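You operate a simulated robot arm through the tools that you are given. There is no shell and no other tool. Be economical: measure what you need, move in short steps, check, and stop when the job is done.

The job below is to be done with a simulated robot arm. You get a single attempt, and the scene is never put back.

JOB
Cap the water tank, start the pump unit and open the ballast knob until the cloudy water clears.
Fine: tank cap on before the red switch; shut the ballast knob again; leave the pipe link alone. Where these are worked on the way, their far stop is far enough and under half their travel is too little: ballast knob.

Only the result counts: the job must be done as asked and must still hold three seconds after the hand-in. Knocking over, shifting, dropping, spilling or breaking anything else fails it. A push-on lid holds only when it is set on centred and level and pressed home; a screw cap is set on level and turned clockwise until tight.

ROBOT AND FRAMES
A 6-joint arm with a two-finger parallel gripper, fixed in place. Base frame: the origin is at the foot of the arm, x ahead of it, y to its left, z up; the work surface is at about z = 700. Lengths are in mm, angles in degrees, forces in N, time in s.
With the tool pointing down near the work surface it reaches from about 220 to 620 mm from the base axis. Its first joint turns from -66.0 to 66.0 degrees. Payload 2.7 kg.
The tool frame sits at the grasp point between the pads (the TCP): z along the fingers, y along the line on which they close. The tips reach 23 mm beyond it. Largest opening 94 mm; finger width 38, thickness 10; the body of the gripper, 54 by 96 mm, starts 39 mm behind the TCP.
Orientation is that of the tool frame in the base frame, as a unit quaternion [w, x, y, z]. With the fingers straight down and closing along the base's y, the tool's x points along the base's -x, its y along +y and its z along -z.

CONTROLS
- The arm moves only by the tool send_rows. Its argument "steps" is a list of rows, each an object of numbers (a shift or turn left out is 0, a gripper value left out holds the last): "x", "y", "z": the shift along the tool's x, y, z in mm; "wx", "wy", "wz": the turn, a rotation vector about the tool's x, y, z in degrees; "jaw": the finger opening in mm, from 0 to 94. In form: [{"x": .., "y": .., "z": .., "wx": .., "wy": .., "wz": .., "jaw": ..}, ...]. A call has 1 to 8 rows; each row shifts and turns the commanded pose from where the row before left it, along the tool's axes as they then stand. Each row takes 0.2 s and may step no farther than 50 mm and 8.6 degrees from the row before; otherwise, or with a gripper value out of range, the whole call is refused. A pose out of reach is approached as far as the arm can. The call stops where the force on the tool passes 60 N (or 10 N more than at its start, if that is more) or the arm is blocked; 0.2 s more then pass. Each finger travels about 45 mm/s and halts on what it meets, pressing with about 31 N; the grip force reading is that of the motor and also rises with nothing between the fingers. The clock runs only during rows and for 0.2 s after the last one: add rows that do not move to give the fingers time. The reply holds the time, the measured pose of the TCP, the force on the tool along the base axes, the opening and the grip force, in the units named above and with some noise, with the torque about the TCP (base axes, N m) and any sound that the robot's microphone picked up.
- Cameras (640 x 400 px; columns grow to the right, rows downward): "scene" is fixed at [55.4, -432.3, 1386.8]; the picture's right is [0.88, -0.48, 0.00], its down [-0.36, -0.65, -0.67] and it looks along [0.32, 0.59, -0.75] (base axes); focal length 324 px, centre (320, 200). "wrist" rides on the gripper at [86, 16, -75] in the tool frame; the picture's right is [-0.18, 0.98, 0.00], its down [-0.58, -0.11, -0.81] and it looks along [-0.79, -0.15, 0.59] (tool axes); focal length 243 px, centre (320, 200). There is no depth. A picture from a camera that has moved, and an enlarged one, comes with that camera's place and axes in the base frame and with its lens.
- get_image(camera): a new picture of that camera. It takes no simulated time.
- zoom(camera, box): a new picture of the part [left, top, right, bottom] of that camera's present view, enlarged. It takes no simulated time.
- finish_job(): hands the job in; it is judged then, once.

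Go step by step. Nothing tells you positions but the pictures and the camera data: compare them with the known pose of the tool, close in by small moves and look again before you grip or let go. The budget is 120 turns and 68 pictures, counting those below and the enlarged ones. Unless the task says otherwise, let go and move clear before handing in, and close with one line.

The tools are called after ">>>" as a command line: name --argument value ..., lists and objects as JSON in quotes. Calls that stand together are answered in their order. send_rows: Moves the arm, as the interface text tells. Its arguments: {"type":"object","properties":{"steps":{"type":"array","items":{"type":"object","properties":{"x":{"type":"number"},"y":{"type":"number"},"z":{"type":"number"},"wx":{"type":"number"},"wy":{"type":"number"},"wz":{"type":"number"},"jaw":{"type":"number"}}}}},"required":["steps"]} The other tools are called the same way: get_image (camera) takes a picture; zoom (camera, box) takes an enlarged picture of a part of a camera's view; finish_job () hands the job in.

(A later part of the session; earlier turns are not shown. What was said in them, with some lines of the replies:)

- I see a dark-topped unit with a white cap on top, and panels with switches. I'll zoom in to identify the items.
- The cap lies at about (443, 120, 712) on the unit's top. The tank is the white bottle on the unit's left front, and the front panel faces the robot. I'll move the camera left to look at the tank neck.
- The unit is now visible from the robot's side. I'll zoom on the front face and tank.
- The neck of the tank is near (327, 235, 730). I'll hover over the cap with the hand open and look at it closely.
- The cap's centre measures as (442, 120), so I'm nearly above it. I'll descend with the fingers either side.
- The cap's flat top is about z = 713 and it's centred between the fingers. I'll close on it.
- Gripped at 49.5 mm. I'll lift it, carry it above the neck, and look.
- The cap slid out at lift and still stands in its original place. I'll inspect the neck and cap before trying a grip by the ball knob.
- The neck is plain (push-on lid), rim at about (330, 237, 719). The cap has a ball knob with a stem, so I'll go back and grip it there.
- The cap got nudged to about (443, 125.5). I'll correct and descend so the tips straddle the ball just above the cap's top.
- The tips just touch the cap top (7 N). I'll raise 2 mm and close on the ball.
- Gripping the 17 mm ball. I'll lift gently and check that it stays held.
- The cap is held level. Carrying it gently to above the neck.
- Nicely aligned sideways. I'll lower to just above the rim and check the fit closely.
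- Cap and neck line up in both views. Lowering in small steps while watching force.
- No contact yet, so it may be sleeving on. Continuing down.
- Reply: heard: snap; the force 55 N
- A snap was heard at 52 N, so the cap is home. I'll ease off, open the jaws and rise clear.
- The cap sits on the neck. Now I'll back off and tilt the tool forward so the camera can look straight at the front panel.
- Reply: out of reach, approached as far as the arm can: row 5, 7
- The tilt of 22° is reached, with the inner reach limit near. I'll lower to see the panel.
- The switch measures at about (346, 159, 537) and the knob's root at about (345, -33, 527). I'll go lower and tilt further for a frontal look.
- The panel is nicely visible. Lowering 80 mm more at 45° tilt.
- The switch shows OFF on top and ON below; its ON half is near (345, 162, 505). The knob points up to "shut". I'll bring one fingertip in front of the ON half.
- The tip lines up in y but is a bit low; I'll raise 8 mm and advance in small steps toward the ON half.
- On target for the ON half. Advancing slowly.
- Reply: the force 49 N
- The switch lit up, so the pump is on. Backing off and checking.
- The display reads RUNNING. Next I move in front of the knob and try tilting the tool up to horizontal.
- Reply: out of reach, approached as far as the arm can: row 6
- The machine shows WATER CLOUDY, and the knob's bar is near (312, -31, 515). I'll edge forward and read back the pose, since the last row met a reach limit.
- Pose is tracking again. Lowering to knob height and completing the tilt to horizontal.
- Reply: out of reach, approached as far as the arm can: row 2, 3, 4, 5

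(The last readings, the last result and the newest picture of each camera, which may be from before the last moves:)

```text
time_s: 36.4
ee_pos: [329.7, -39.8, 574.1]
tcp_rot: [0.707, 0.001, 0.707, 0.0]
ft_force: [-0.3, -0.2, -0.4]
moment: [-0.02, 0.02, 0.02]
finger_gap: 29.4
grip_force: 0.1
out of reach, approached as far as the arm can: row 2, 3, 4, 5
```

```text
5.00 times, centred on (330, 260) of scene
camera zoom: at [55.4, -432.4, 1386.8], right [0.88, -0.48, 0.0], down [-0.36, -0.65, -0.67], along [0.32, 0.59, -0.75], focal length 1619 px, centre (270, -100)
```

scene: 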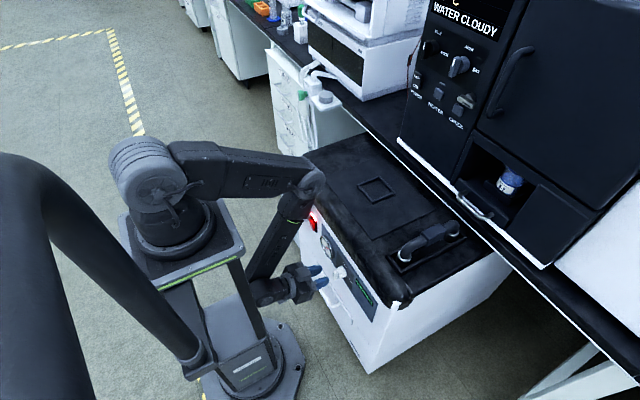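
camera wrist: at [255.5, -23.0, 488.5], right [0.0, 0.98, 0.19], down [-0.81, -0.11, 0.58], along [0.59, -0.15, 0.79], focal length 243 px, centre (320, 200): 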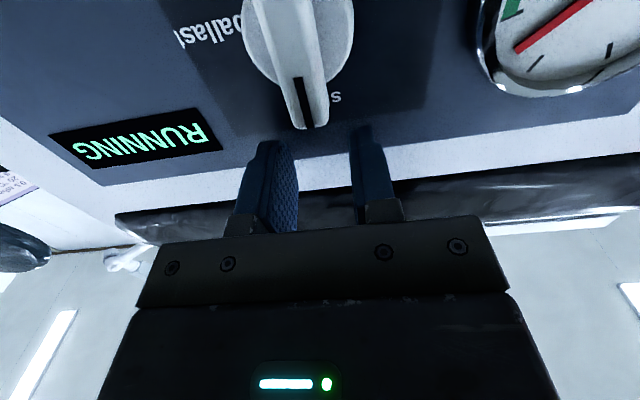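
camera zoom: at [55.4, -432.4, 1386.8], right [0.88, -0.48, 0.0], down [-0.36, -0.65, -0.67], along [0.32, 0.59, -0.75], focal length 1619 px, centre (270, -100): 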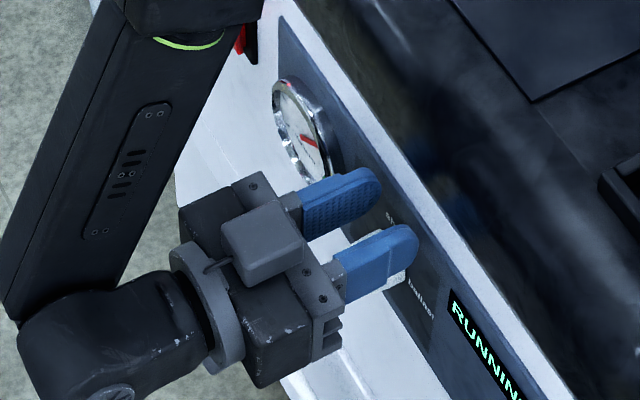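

The arm cannot hold horizontal at the knob, so I'll use the other way: push the bar's end with closed fingers at 45° tilt. First I back away, up and out.

>>> send_rows --steps '[{"x": -15, "z": -10}, {"x": -15, "z": -15}, {"wy": 7.5}, {}]'

```text
time_s: 37.4
ee_pos: [330.5, -28.6, 583.8]
tcp_rot: [0.656, 0.0, 0.755, 0.0]
ft_force: [-18.5, -10.8, -18.2]
moment: [-0.01, 0.1, -0.07]
finger_gap: 26.5
grip_force: 0.1
out of reach, approached as far as the arm can: row 1, 2
```

There's light contact with the wall/cover; I'll tilt back down, which frees the reach.

>>> send_rows --steps '[{"wy": 7.5, "jaw": 26}, {}]'

```text
time_s: 38.0
ee_pos: [332.0, -28.7, 586.0]
tcp_rot: [0.609, -0.001, 0.793, 0.002]
ft_force: [-28.1, 15.8, 6.0]
moment: [-0.45, -0.61, 0.1]
finger_gap: 25.2
grip_force: 0.2
```

>>> send_rows --steps '[{"x": 1.3, "z": -5, "wy": 6}, {"x": 3, "z": -10, "wy": 7}, {}]'

>>> zoom --camera "scene" --box '[270, 220, 390, 300]'

```text
time_s: 38.8
ee_pos: [319.8, -29.8, 587.3]
tcp_rot: [0.516, 0.001, 0.857, 0.001]
ft_force: [0.4, -0.5, 0.0]
moment: [0.01, -0.01, -0.03]
finger_gap: 25.9
grip_force: 0.0
```

```text
5.00 times, centred on (330, 260) of scene
camera zoom: at [55.4, -432.4, 1386.8], right [0.88, -0.48, 0.0], down [-0.36, -0.65, -0.67], along [0.32, 0.59, -0.75], focal length 1619 px, centre (270, -100)
```

zoom: 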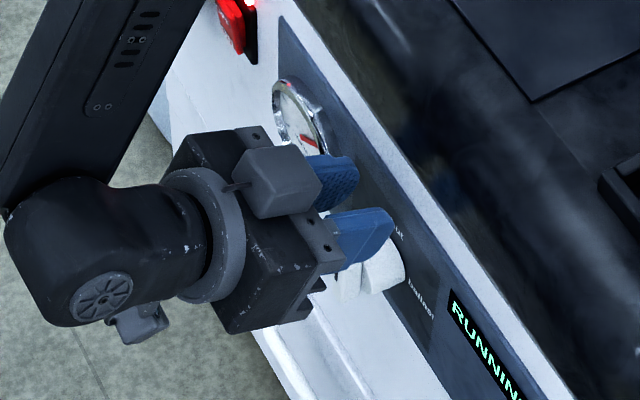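

Free again. Backing off and returning to 45° with closed fingers.

>>> send_rows --steps '[{"x": 9.4, "z": -17.7, "wy": 8, "jaw": 0}, {"x": 11.8, "z": -16.2, "wy": 8}, {"x": 7, "z": -7}, {}, {}]'

>>> get_image --camera "wrist"

```text
time_s: 40.0
ee_pos: [268.5, -29.5, 586.8]
tcp_rot: [0.392, 0.0, 0.92, 0.001]
ft_force: [0.8, 0.0, -0.3]
moment: [0.0, -0.01, -0.01]
finger_gap: 0.0
grip_force: 31.2
```

```text
20 pictures are left
camera wrist: at [155.3, -13.5, 577.0], right [0.13, 0.98, 0.13], down [-0.18, -0.11, 0.98], along [0.98, -0.15, 0.16], focal length 243 px, centre (320, 200)
```

wrist: 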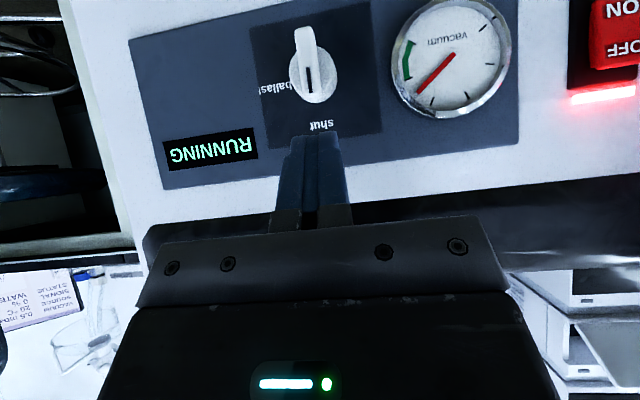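

The bar's front centre is at about (315, -32, 515), ±20 mm tall. I'll position the closed fingertips on its left (+y) side near the upper end.

>>> send_rows --steps '[{"x": 19, "y": 13, "z": 19}, {"x": 19, "y": 13, "z": 19}, {"x": -9, "z": 9}, {"x": -8, "z": 8}, {"x": -3, "z": 3}, {}]'

>>> get_image --camera "wrist"

>>> zoom --camera "scene" --box '[290, 235, 380, 295]'

```text
time_s: 41.4
ee_pos: [298.1, -3.7, 533.4]
tcp_rot: [0.392, 0.0, 0.92, 0.001]
ft_force: [0.4, 0.4, 0.4]
moment: [0.01, 0.0, 0.0]
finger_gap: 0.0
grip_force: 31.0
```

```text
19 pictures are left
camera wrist: at [184.4, 12.8, 523.5], right [0.13, 0.98, 0.13], down [-0.18, -0.11, 0.98], along [0.98, -0.15, 0.16], focal length 243 px, centre (320, 200)
```

wrist: 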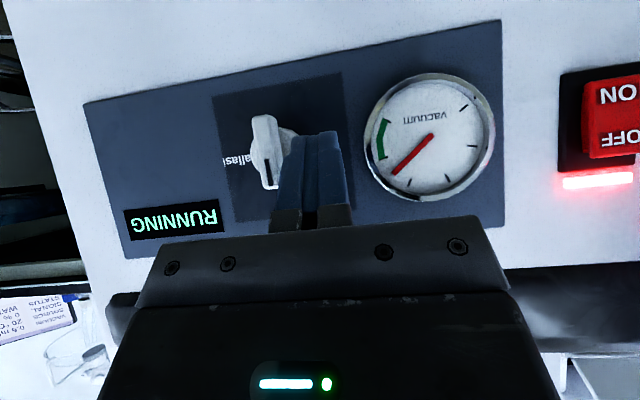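

```text
6.67 times, centred on (335, 265) of scene
camera zoom: at [55.4, -432.3, 1386.8], right [0.88, -0.48, 0.0], down [-0.36, -0.65, -0.67], along [0.32, 0.59, -0.75], focal length 2158 px, centre (220, -233)
```

zoom: 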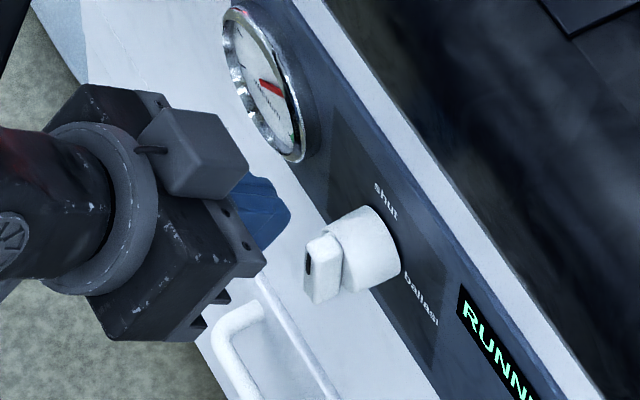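

Aligned beside the upper end. Raising slightly and pushing toward -y.

>>> send_rows --steps '[{"x": -3, "z": -2.8}, {"y": -8}, {"y": -5}, {"y": -5}, {"y": -5}, {}]'

>>> get_image --camera "wrist"

```text
time_s: 42.8
ee_pos: [295.7, -26.7, 537.5]
tcp_rot: [0.392, 0.0, 0.92, 0.0]
ft_force: [-1.7, 0.2, 4.8]
moment: [-0.03, -0.04, -0.02]
finger_gap: 0.0
grip_force: 31.2
```

```text
17 pictures are left
camera wrist: at [184.3, -10.0, 527.8], right [0.13, 0.98, 0.13], down [-0.18, -0.11, 0.98], along [0.98, -0.15, 0.16], focal length 243 px, centre (320, 200)
```

wrist: 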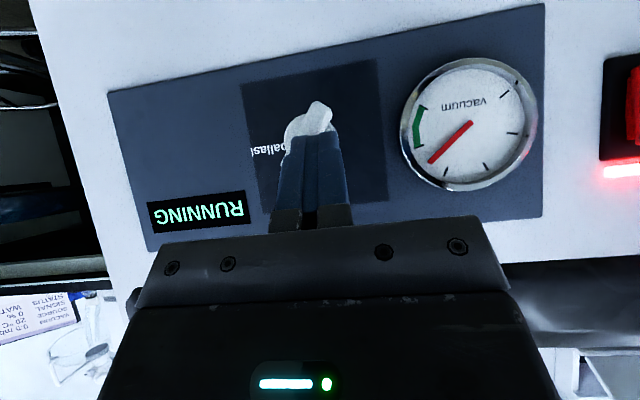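

The bar is turning, about halfway. Continuing the arc: further -y and down.

>>> send_rows --steps '[{"y": -4, "x": 1, "z": 1}, {"y": -3, "x": 2, "z": 2}, {"y": -3, "x": 2, "z": 2}, {"y": -2, "x": 2, "z": 2}, {}]'

>>> get_image --camera "wrist"

```text
time_s: 43.7
ee_pos: [297.0, -35.0, 532.3]
tcp_rot: [0.393, -0.004, 0.919, 0.003]
ft_force: [-5.3, 4.8, 10.1]
moment: [-0.02, -0.14, 0.07]
finger_gap: 0.0
grip_force: 31.1
stopped in row 4: the force on the tool passed its limit at 72 N (the readings are from after the stop); the commanded pose is now the measured one
```

```text
16 pictures are left
camera wrist: at [183.6, -19.2, 521.8], right [0.12, 0.98, 0.14], down [-0.18, -0.11, 0.98], along [0.98, -0.14, 0.16], focal length 243 px, centre (320, 200)
```

wrist: 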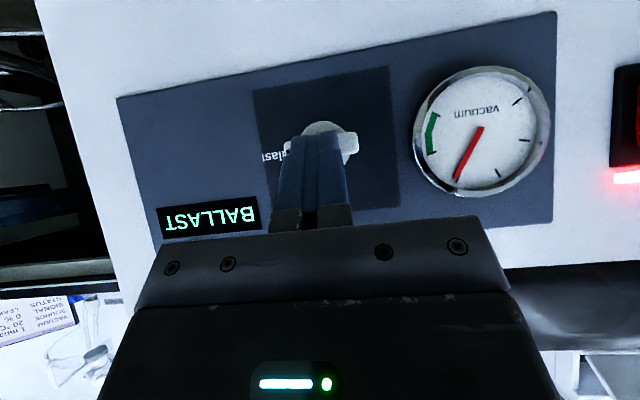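

The display shows BALLAST with the bar at its far stop. I'll back off and let time pass, then read the display.

>>> send_rows --steps '[{"z": -10}, {"z": -11}, {}, {}, {}, {}, {}, {}]'

>>> zoom --camera "scene" --box '[400, 0, 520, 80]'

```text
time_s: 45.5
ee_pos: [281.9, -35.8, 546.9]
tcp_rot: [0.394, -0.002, 0.919, 0.002]
ft_force: [0.2, 0.2, 0.0]
moment: [-0.01, -0.03, -0.01]
finger_gap: 0.0
grip_force: 30.9
```

```text
5.00 times, centred on (460, 40) of scene
camera zoom: at [55.4, -432.3, 1386.8], right [0.88, -0.48, 0.0], down [-0.36, -0.65, -0.67], along [0.32, 0.59, -0.75], focal length 1619 px, centre (-380, 1000)
```

zoom: 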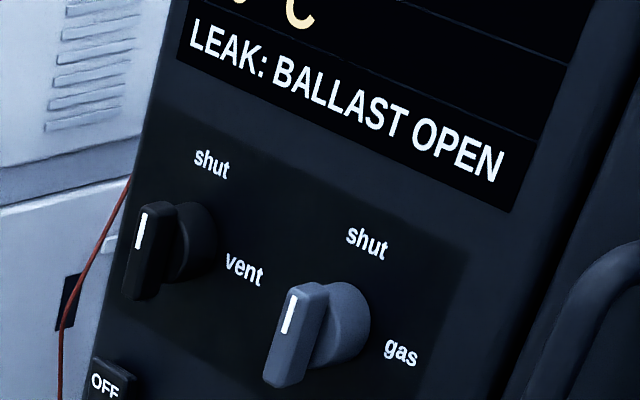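

The readout now says "LEAK: BALLAST OPEN" rather than cloudy. I'll wait longer and look at the tank window in the scene.

>>> send_rows --steps '[{}, {}, {}, {}, {}, {}, {}, {}]'

>>> send_rows --steps '[{}, {}, {}, {}, {}, {}, {}, {}]'

>>> get_image --camera "scene"

>>> zoom --camera "wrist" --box '[0, 180, 160, 400]'

```text
time_s: 47.3
ee_pos: [281.2, -35.7, 546.2]
tcp_rot: [0.393, -0.002, 0.919, 0.003]
ft_force: [-0.2, -0.6, 0.0]
moment: [-0.04, -0.02, 0.0]
finger_gap: 0.0
grip_force: 30.9
```

```text
time_s: 49.1
ee_pos: [282.0, -35.2, 547.2]
tcp_rot: [0.393, -0.003, 0.92, 0.003]
ft_force: [0.5, -0.6, 0.5]
moment: [0.0, 0.02, -0.01]
finger_gap: 0.1
grip_force: 30.9
```

```text
14 pictures are left
```

scene: 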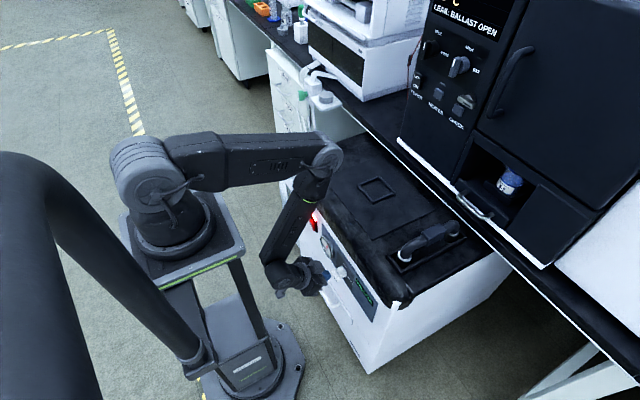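

```text
1.82 times, centred on (80, 290) of wrist
camera zoom: at [168.6, -19.9, 536.0], right [0.12, 0.98, 0.14], down [-0.18, -0.11, 0.98], along [0.98, -0.14, 0.16], focal length 441 px, centre (756, 36)
```

zoom: 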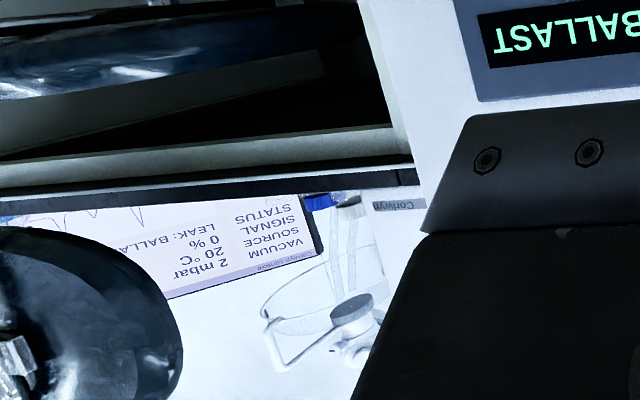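

I'll shift left to view the tank's window directly.

>>> send_rows --steps '[{"x": 4, "z": -10}, {"x": 3, "y": 40, "z": -8}, {"x": 3, "y": 42, "z": -8}, {"x": 3, "y": 42, "z": -7}, {}]'

>>> get_image --camera "wrist"

```text
time_s: 50.3
ee_pos: [249.3, 88.9, 559.6]
tcp_rot: [0.393, -0.002, 0.919, 0.002]
ft_force: [0.5, -1.4, 0.1]
moment: [0.05, -0.03, 0.0]
finger_gap: 0.0
grip_force: 30.4
```

```text
12 pictures are left
camera wrist: at [134.9, 104.6, 549.8], right [0.12, 0.98, 0.14], down [-0.18, -0.11, 0.98], along [0.98, -0.14, 0.16], focal length 243 px, centre (320, 200)
```

wrist: 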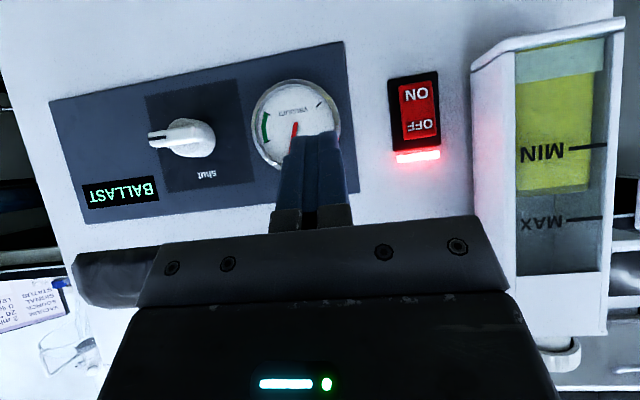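

The pale cloudy layer at the bottom of the window has shrunk a lot but isn't gone. Waiting more.

>>> send_rows --steps '[{}, {}, {}, {}, {}, {}, {}, {}]'

>>> send_rows --steps '[{}, {}, {}, {}, {}, {}, {}, {}]'

>>> send_rows --steps '[{}, {}, {}, {}, {}, {}, {}, {}]'

>>> get_image --camera "wrist"

```text
time_s: 52.1
ee_pos: [247.0, 87.7, 559.8]
tcp_rot: [0.393, -0.003, 0.919, 0.003]
ft_force: [-0.4, 0.7, -0.6]
moment: [0.01, 0.03, 0.02]
finger_gap: 0.0
grip_force: 30.9
```

```text
time_s: 53.9
ee_pos: [248.2, 87.5, 559.8]
tcp_rot: [0.393, -0.002, 0.919, 0.003]
ft_force: [0.0, 0.6, -0.2]
moment: [-0.02, 0.02, 0.01]
finger_gap: 0.1
grip_force: 30.6
```

```text
time_s: 55.7
ee_pos: [247.8, 89.1, 561.2]
tcp_rot: [0.393, -0.002, 0.92, 0.003]
ft_force: [-0.1, 0.6, -0.5]
moment: [0.05, 0.0, 0.02]
finger_gap: 0.0
grip_force: 31.1
```

```text
11 pictures are left
camera wrist: at [135.0, 104.3, 549.8], right [0.12, 0.98, 0.14], down [-0.18, -0.11, 0.98], along [0.98, -0.14, 0.16], focal length 243 px, centre (320, 200)
```

wrist: 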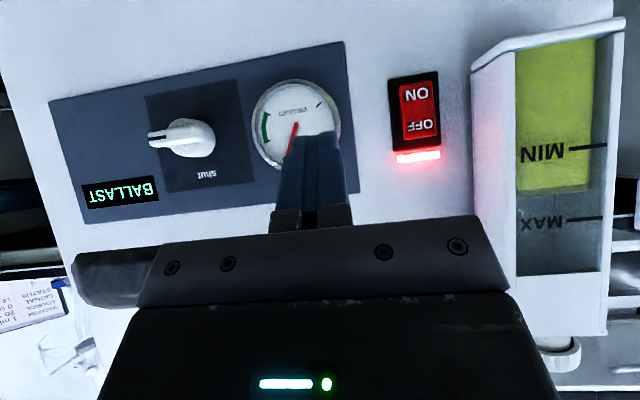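

The water is fully clear now. I'll return to the knob, above its left (+y) end, to push that end down and shut it.

>>> send_rows --steps '[{"x": -1.5, "y": -33.5, "z": 8.8}, {"x": -1.5, "y": -33.5, "z": 8.8}, {"x": -1.5, "y": -33.5, "z": 8.8}, {"x": -8, "z": 11}, {"x": -7.8, "z": 11}, {}]'

>>> get_image --camera "wrist"

```text
time_s: 57.1
ee_pos: [298.6, -12.0, 541.8]
tcp_rot: [0.393, -0.002, 0.92, 0.002]
ft_force: [0.3, 0.8, -0.7]
moment: [0.01, -0.02, -0.01]
finger_gap: 0.0
grip_force: 30.9
```

```text
10 pictures are left
camera wrist: at [184.9, 4.2, 530.8], right [0.12, 0.98, 0.14], down [-0.18, -0.11, 0.98], along [0.98, -0.14, 0.16], focal length 243 px, centre (320, 200)
```

wrist: 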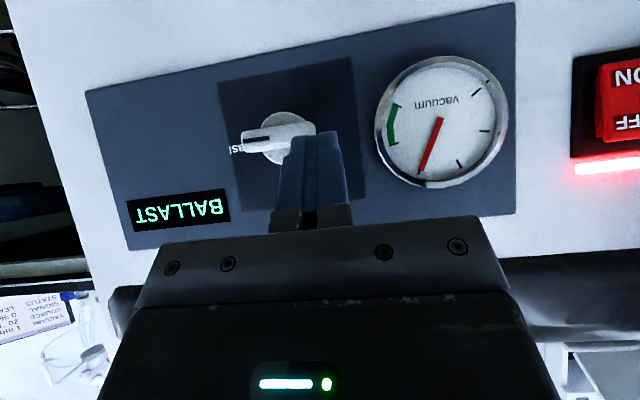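

The fingers overhang the bar's left end properly. Pressing down along the arc.

>>> send_rows --steps '[{"x": 5.8, "z": 5.5}, {"x": 3.6, "z": 3.5}, {"x": 3.6, "z": 3.5}, {"x": 1.5, "z": 1.4, "y": -1.5}, {}]'

>>> get_image --camera "wrist"

```text
time_s: 58.3
ee_pos: [298.3, -12.7, 521.3]
tcp_rot: [0.394, -0.004, 0.919, 0.004]
ft_force: [-2.3, 4.4, -0.7]
moment: [0.04, 0.09, 0.1]
finger_gap: 0.0
grip_force: 30.5
```

```text
9 pictures are left
camera wrist: at [184.7, 3.1, 510.5], right [0.12, 0.98, 0.14], down [-0.18, -0.11, 0.98], along [0.98, -0.14, 0.16], focal length 243 px, centre (320, 200)
```

wrist: 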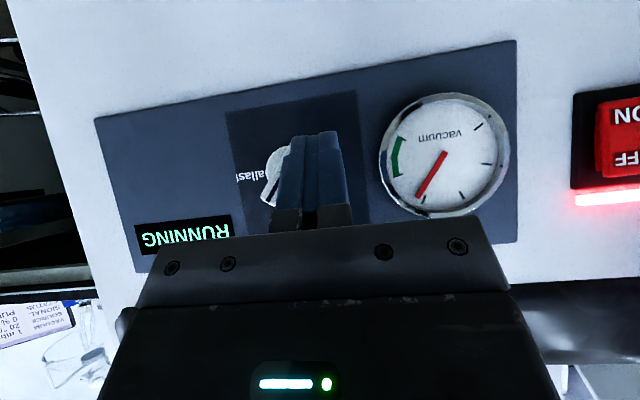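

Bar is more than halfway back. Completing: a bit lower and toward -y until the stop.

>>> send_rows --steps '[{"x": 1.8, "z": 1.7, "y": -2}, {"x": 1.5, "z": 1.4, "y": -2.5}, {"y": -2.5}, {"y": -1.5}, {}]'

>>> get_image --camera "wrist"

```text
time_s: 59.5
ee_pos: [300.5, -22.3, 517.1]
tcp_rot: [0.394, -0.004, 0.919, 0.005]
ft_force: [-3.5, 20.0, 6.1]
moment: [0.0, -0.1, 0.36]
finger_gap: 0.0
grip_force: 30.9
```

```text
8 pictures are left
camera wrist: at [185.5, -5.0, 506.1], right [0.12, 0.98, 0.14], down [-0.18, -0.12, 0.98], along [0.98, -0.14, 0.17], focal length 243 px, centre (320, 200)
```

wrist: 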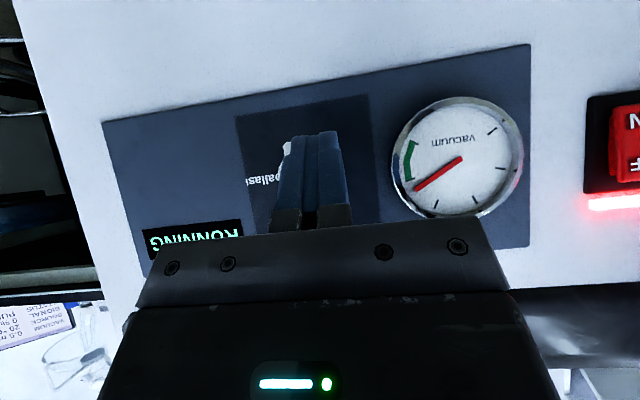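

Side force rose to 20 N, so the bar is at its shut stop. Withdrawing sideways then back to check.

>>> send_rows --steps '[{"y": 5}, {"y": 8}, {"x": 7, "z": -7}, {"x": 12, "z": -14}, {"x": 0, "y": 25, "z": -20}, {"y": 40, "z": -10}, {"y": 30}, {}]'

>>> get_image --camera "wrist"

>>> get_image --camera "scene"

```text
time_s: 61.3
ee_pos: [247.1, 87.4, 537.9]
tcp_rot: [0.393, -0.003, 0.92, 0.003]
ft_force: [-0.3, 0.2, -0.1]
moment: [-0.02, -0.04, -0.01]
finger_gap: 0.3
grip_force: 31.1
```

```text
7 pictures are left
camera wrist: at [134.1, 102.0, 527.9], right [0.12, 0.98, 0.14], down [-0.18, -0.11, 0.98], along [0.98, -0.14, 0.16], focal length 243 px, centre (320, 200)
```

wrist: 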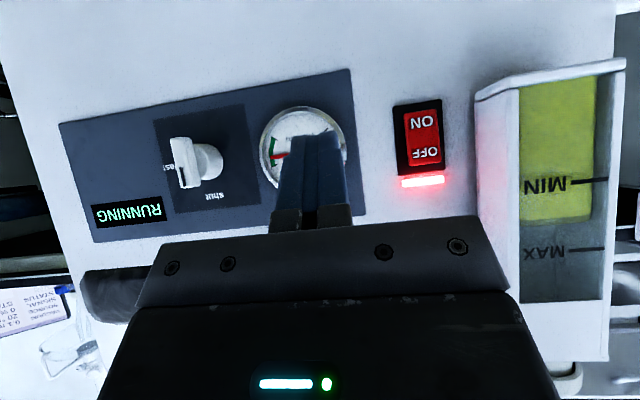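

```text
6 pictures are left
```

scene: 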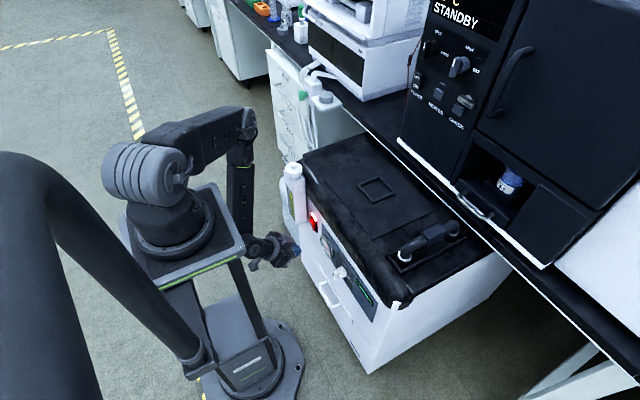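

Status is STANDBY, the water is clear and the pump is RUNNING. One last close check of cap and knob.

>>> zoom --camera "scene" --box '[270, 150, 330, 190]'

>>> zoom --camera "wrist" --box '[80, 80, 280, 240]'

```text
10.00 times, centred on (300, 170) of scene
camera zoom: at [55.4, -432.3, 1386.8], right [0.88, -0.48, 0.0], down [-0.36, -0.65, -0.67], along [0.32, 0.59, -0.75], focal length 3237 px, centre (520, 500)
```

zoom: 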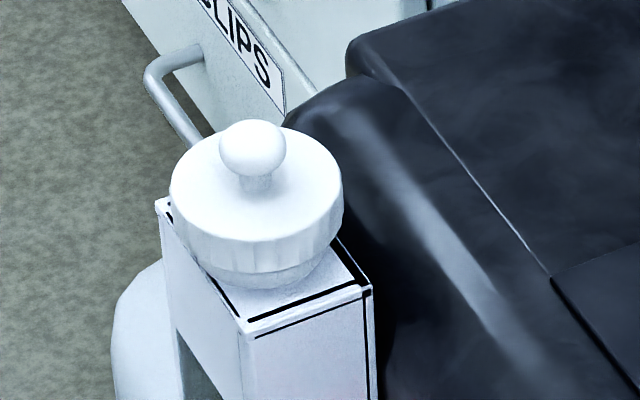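

```text
2.50 times, centred on (180, 160) of wrist
camera zoom: at [134.1, 102.0, 527.9], right [0.12, 0.98, 0.14], down [-0.18, -0.11, 0.98], along [0.98, -0.14, 0.16], focal length 606 px, centre (670, 300)
```

zoom: 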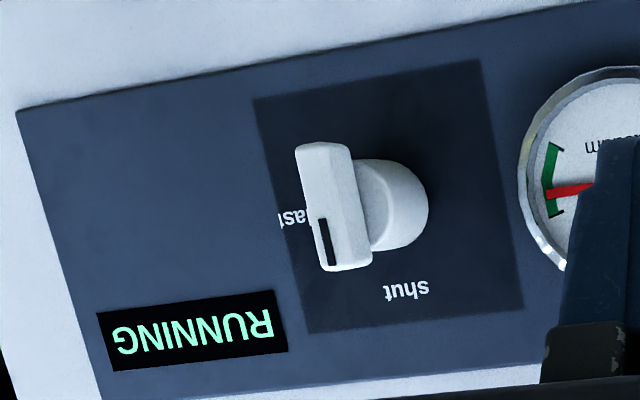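

The cap sits level on the neck, the knob points to "shut", the pump is running in the green and the arm is clear. Handing in.

>>> finish_job

```text
The job is handed in.
```

The tank was capped before the red switch was pressed. The pump is running, the ballast knob was opened to its far stop until the water cleared and is shut again, and I did not touch the pipe link.
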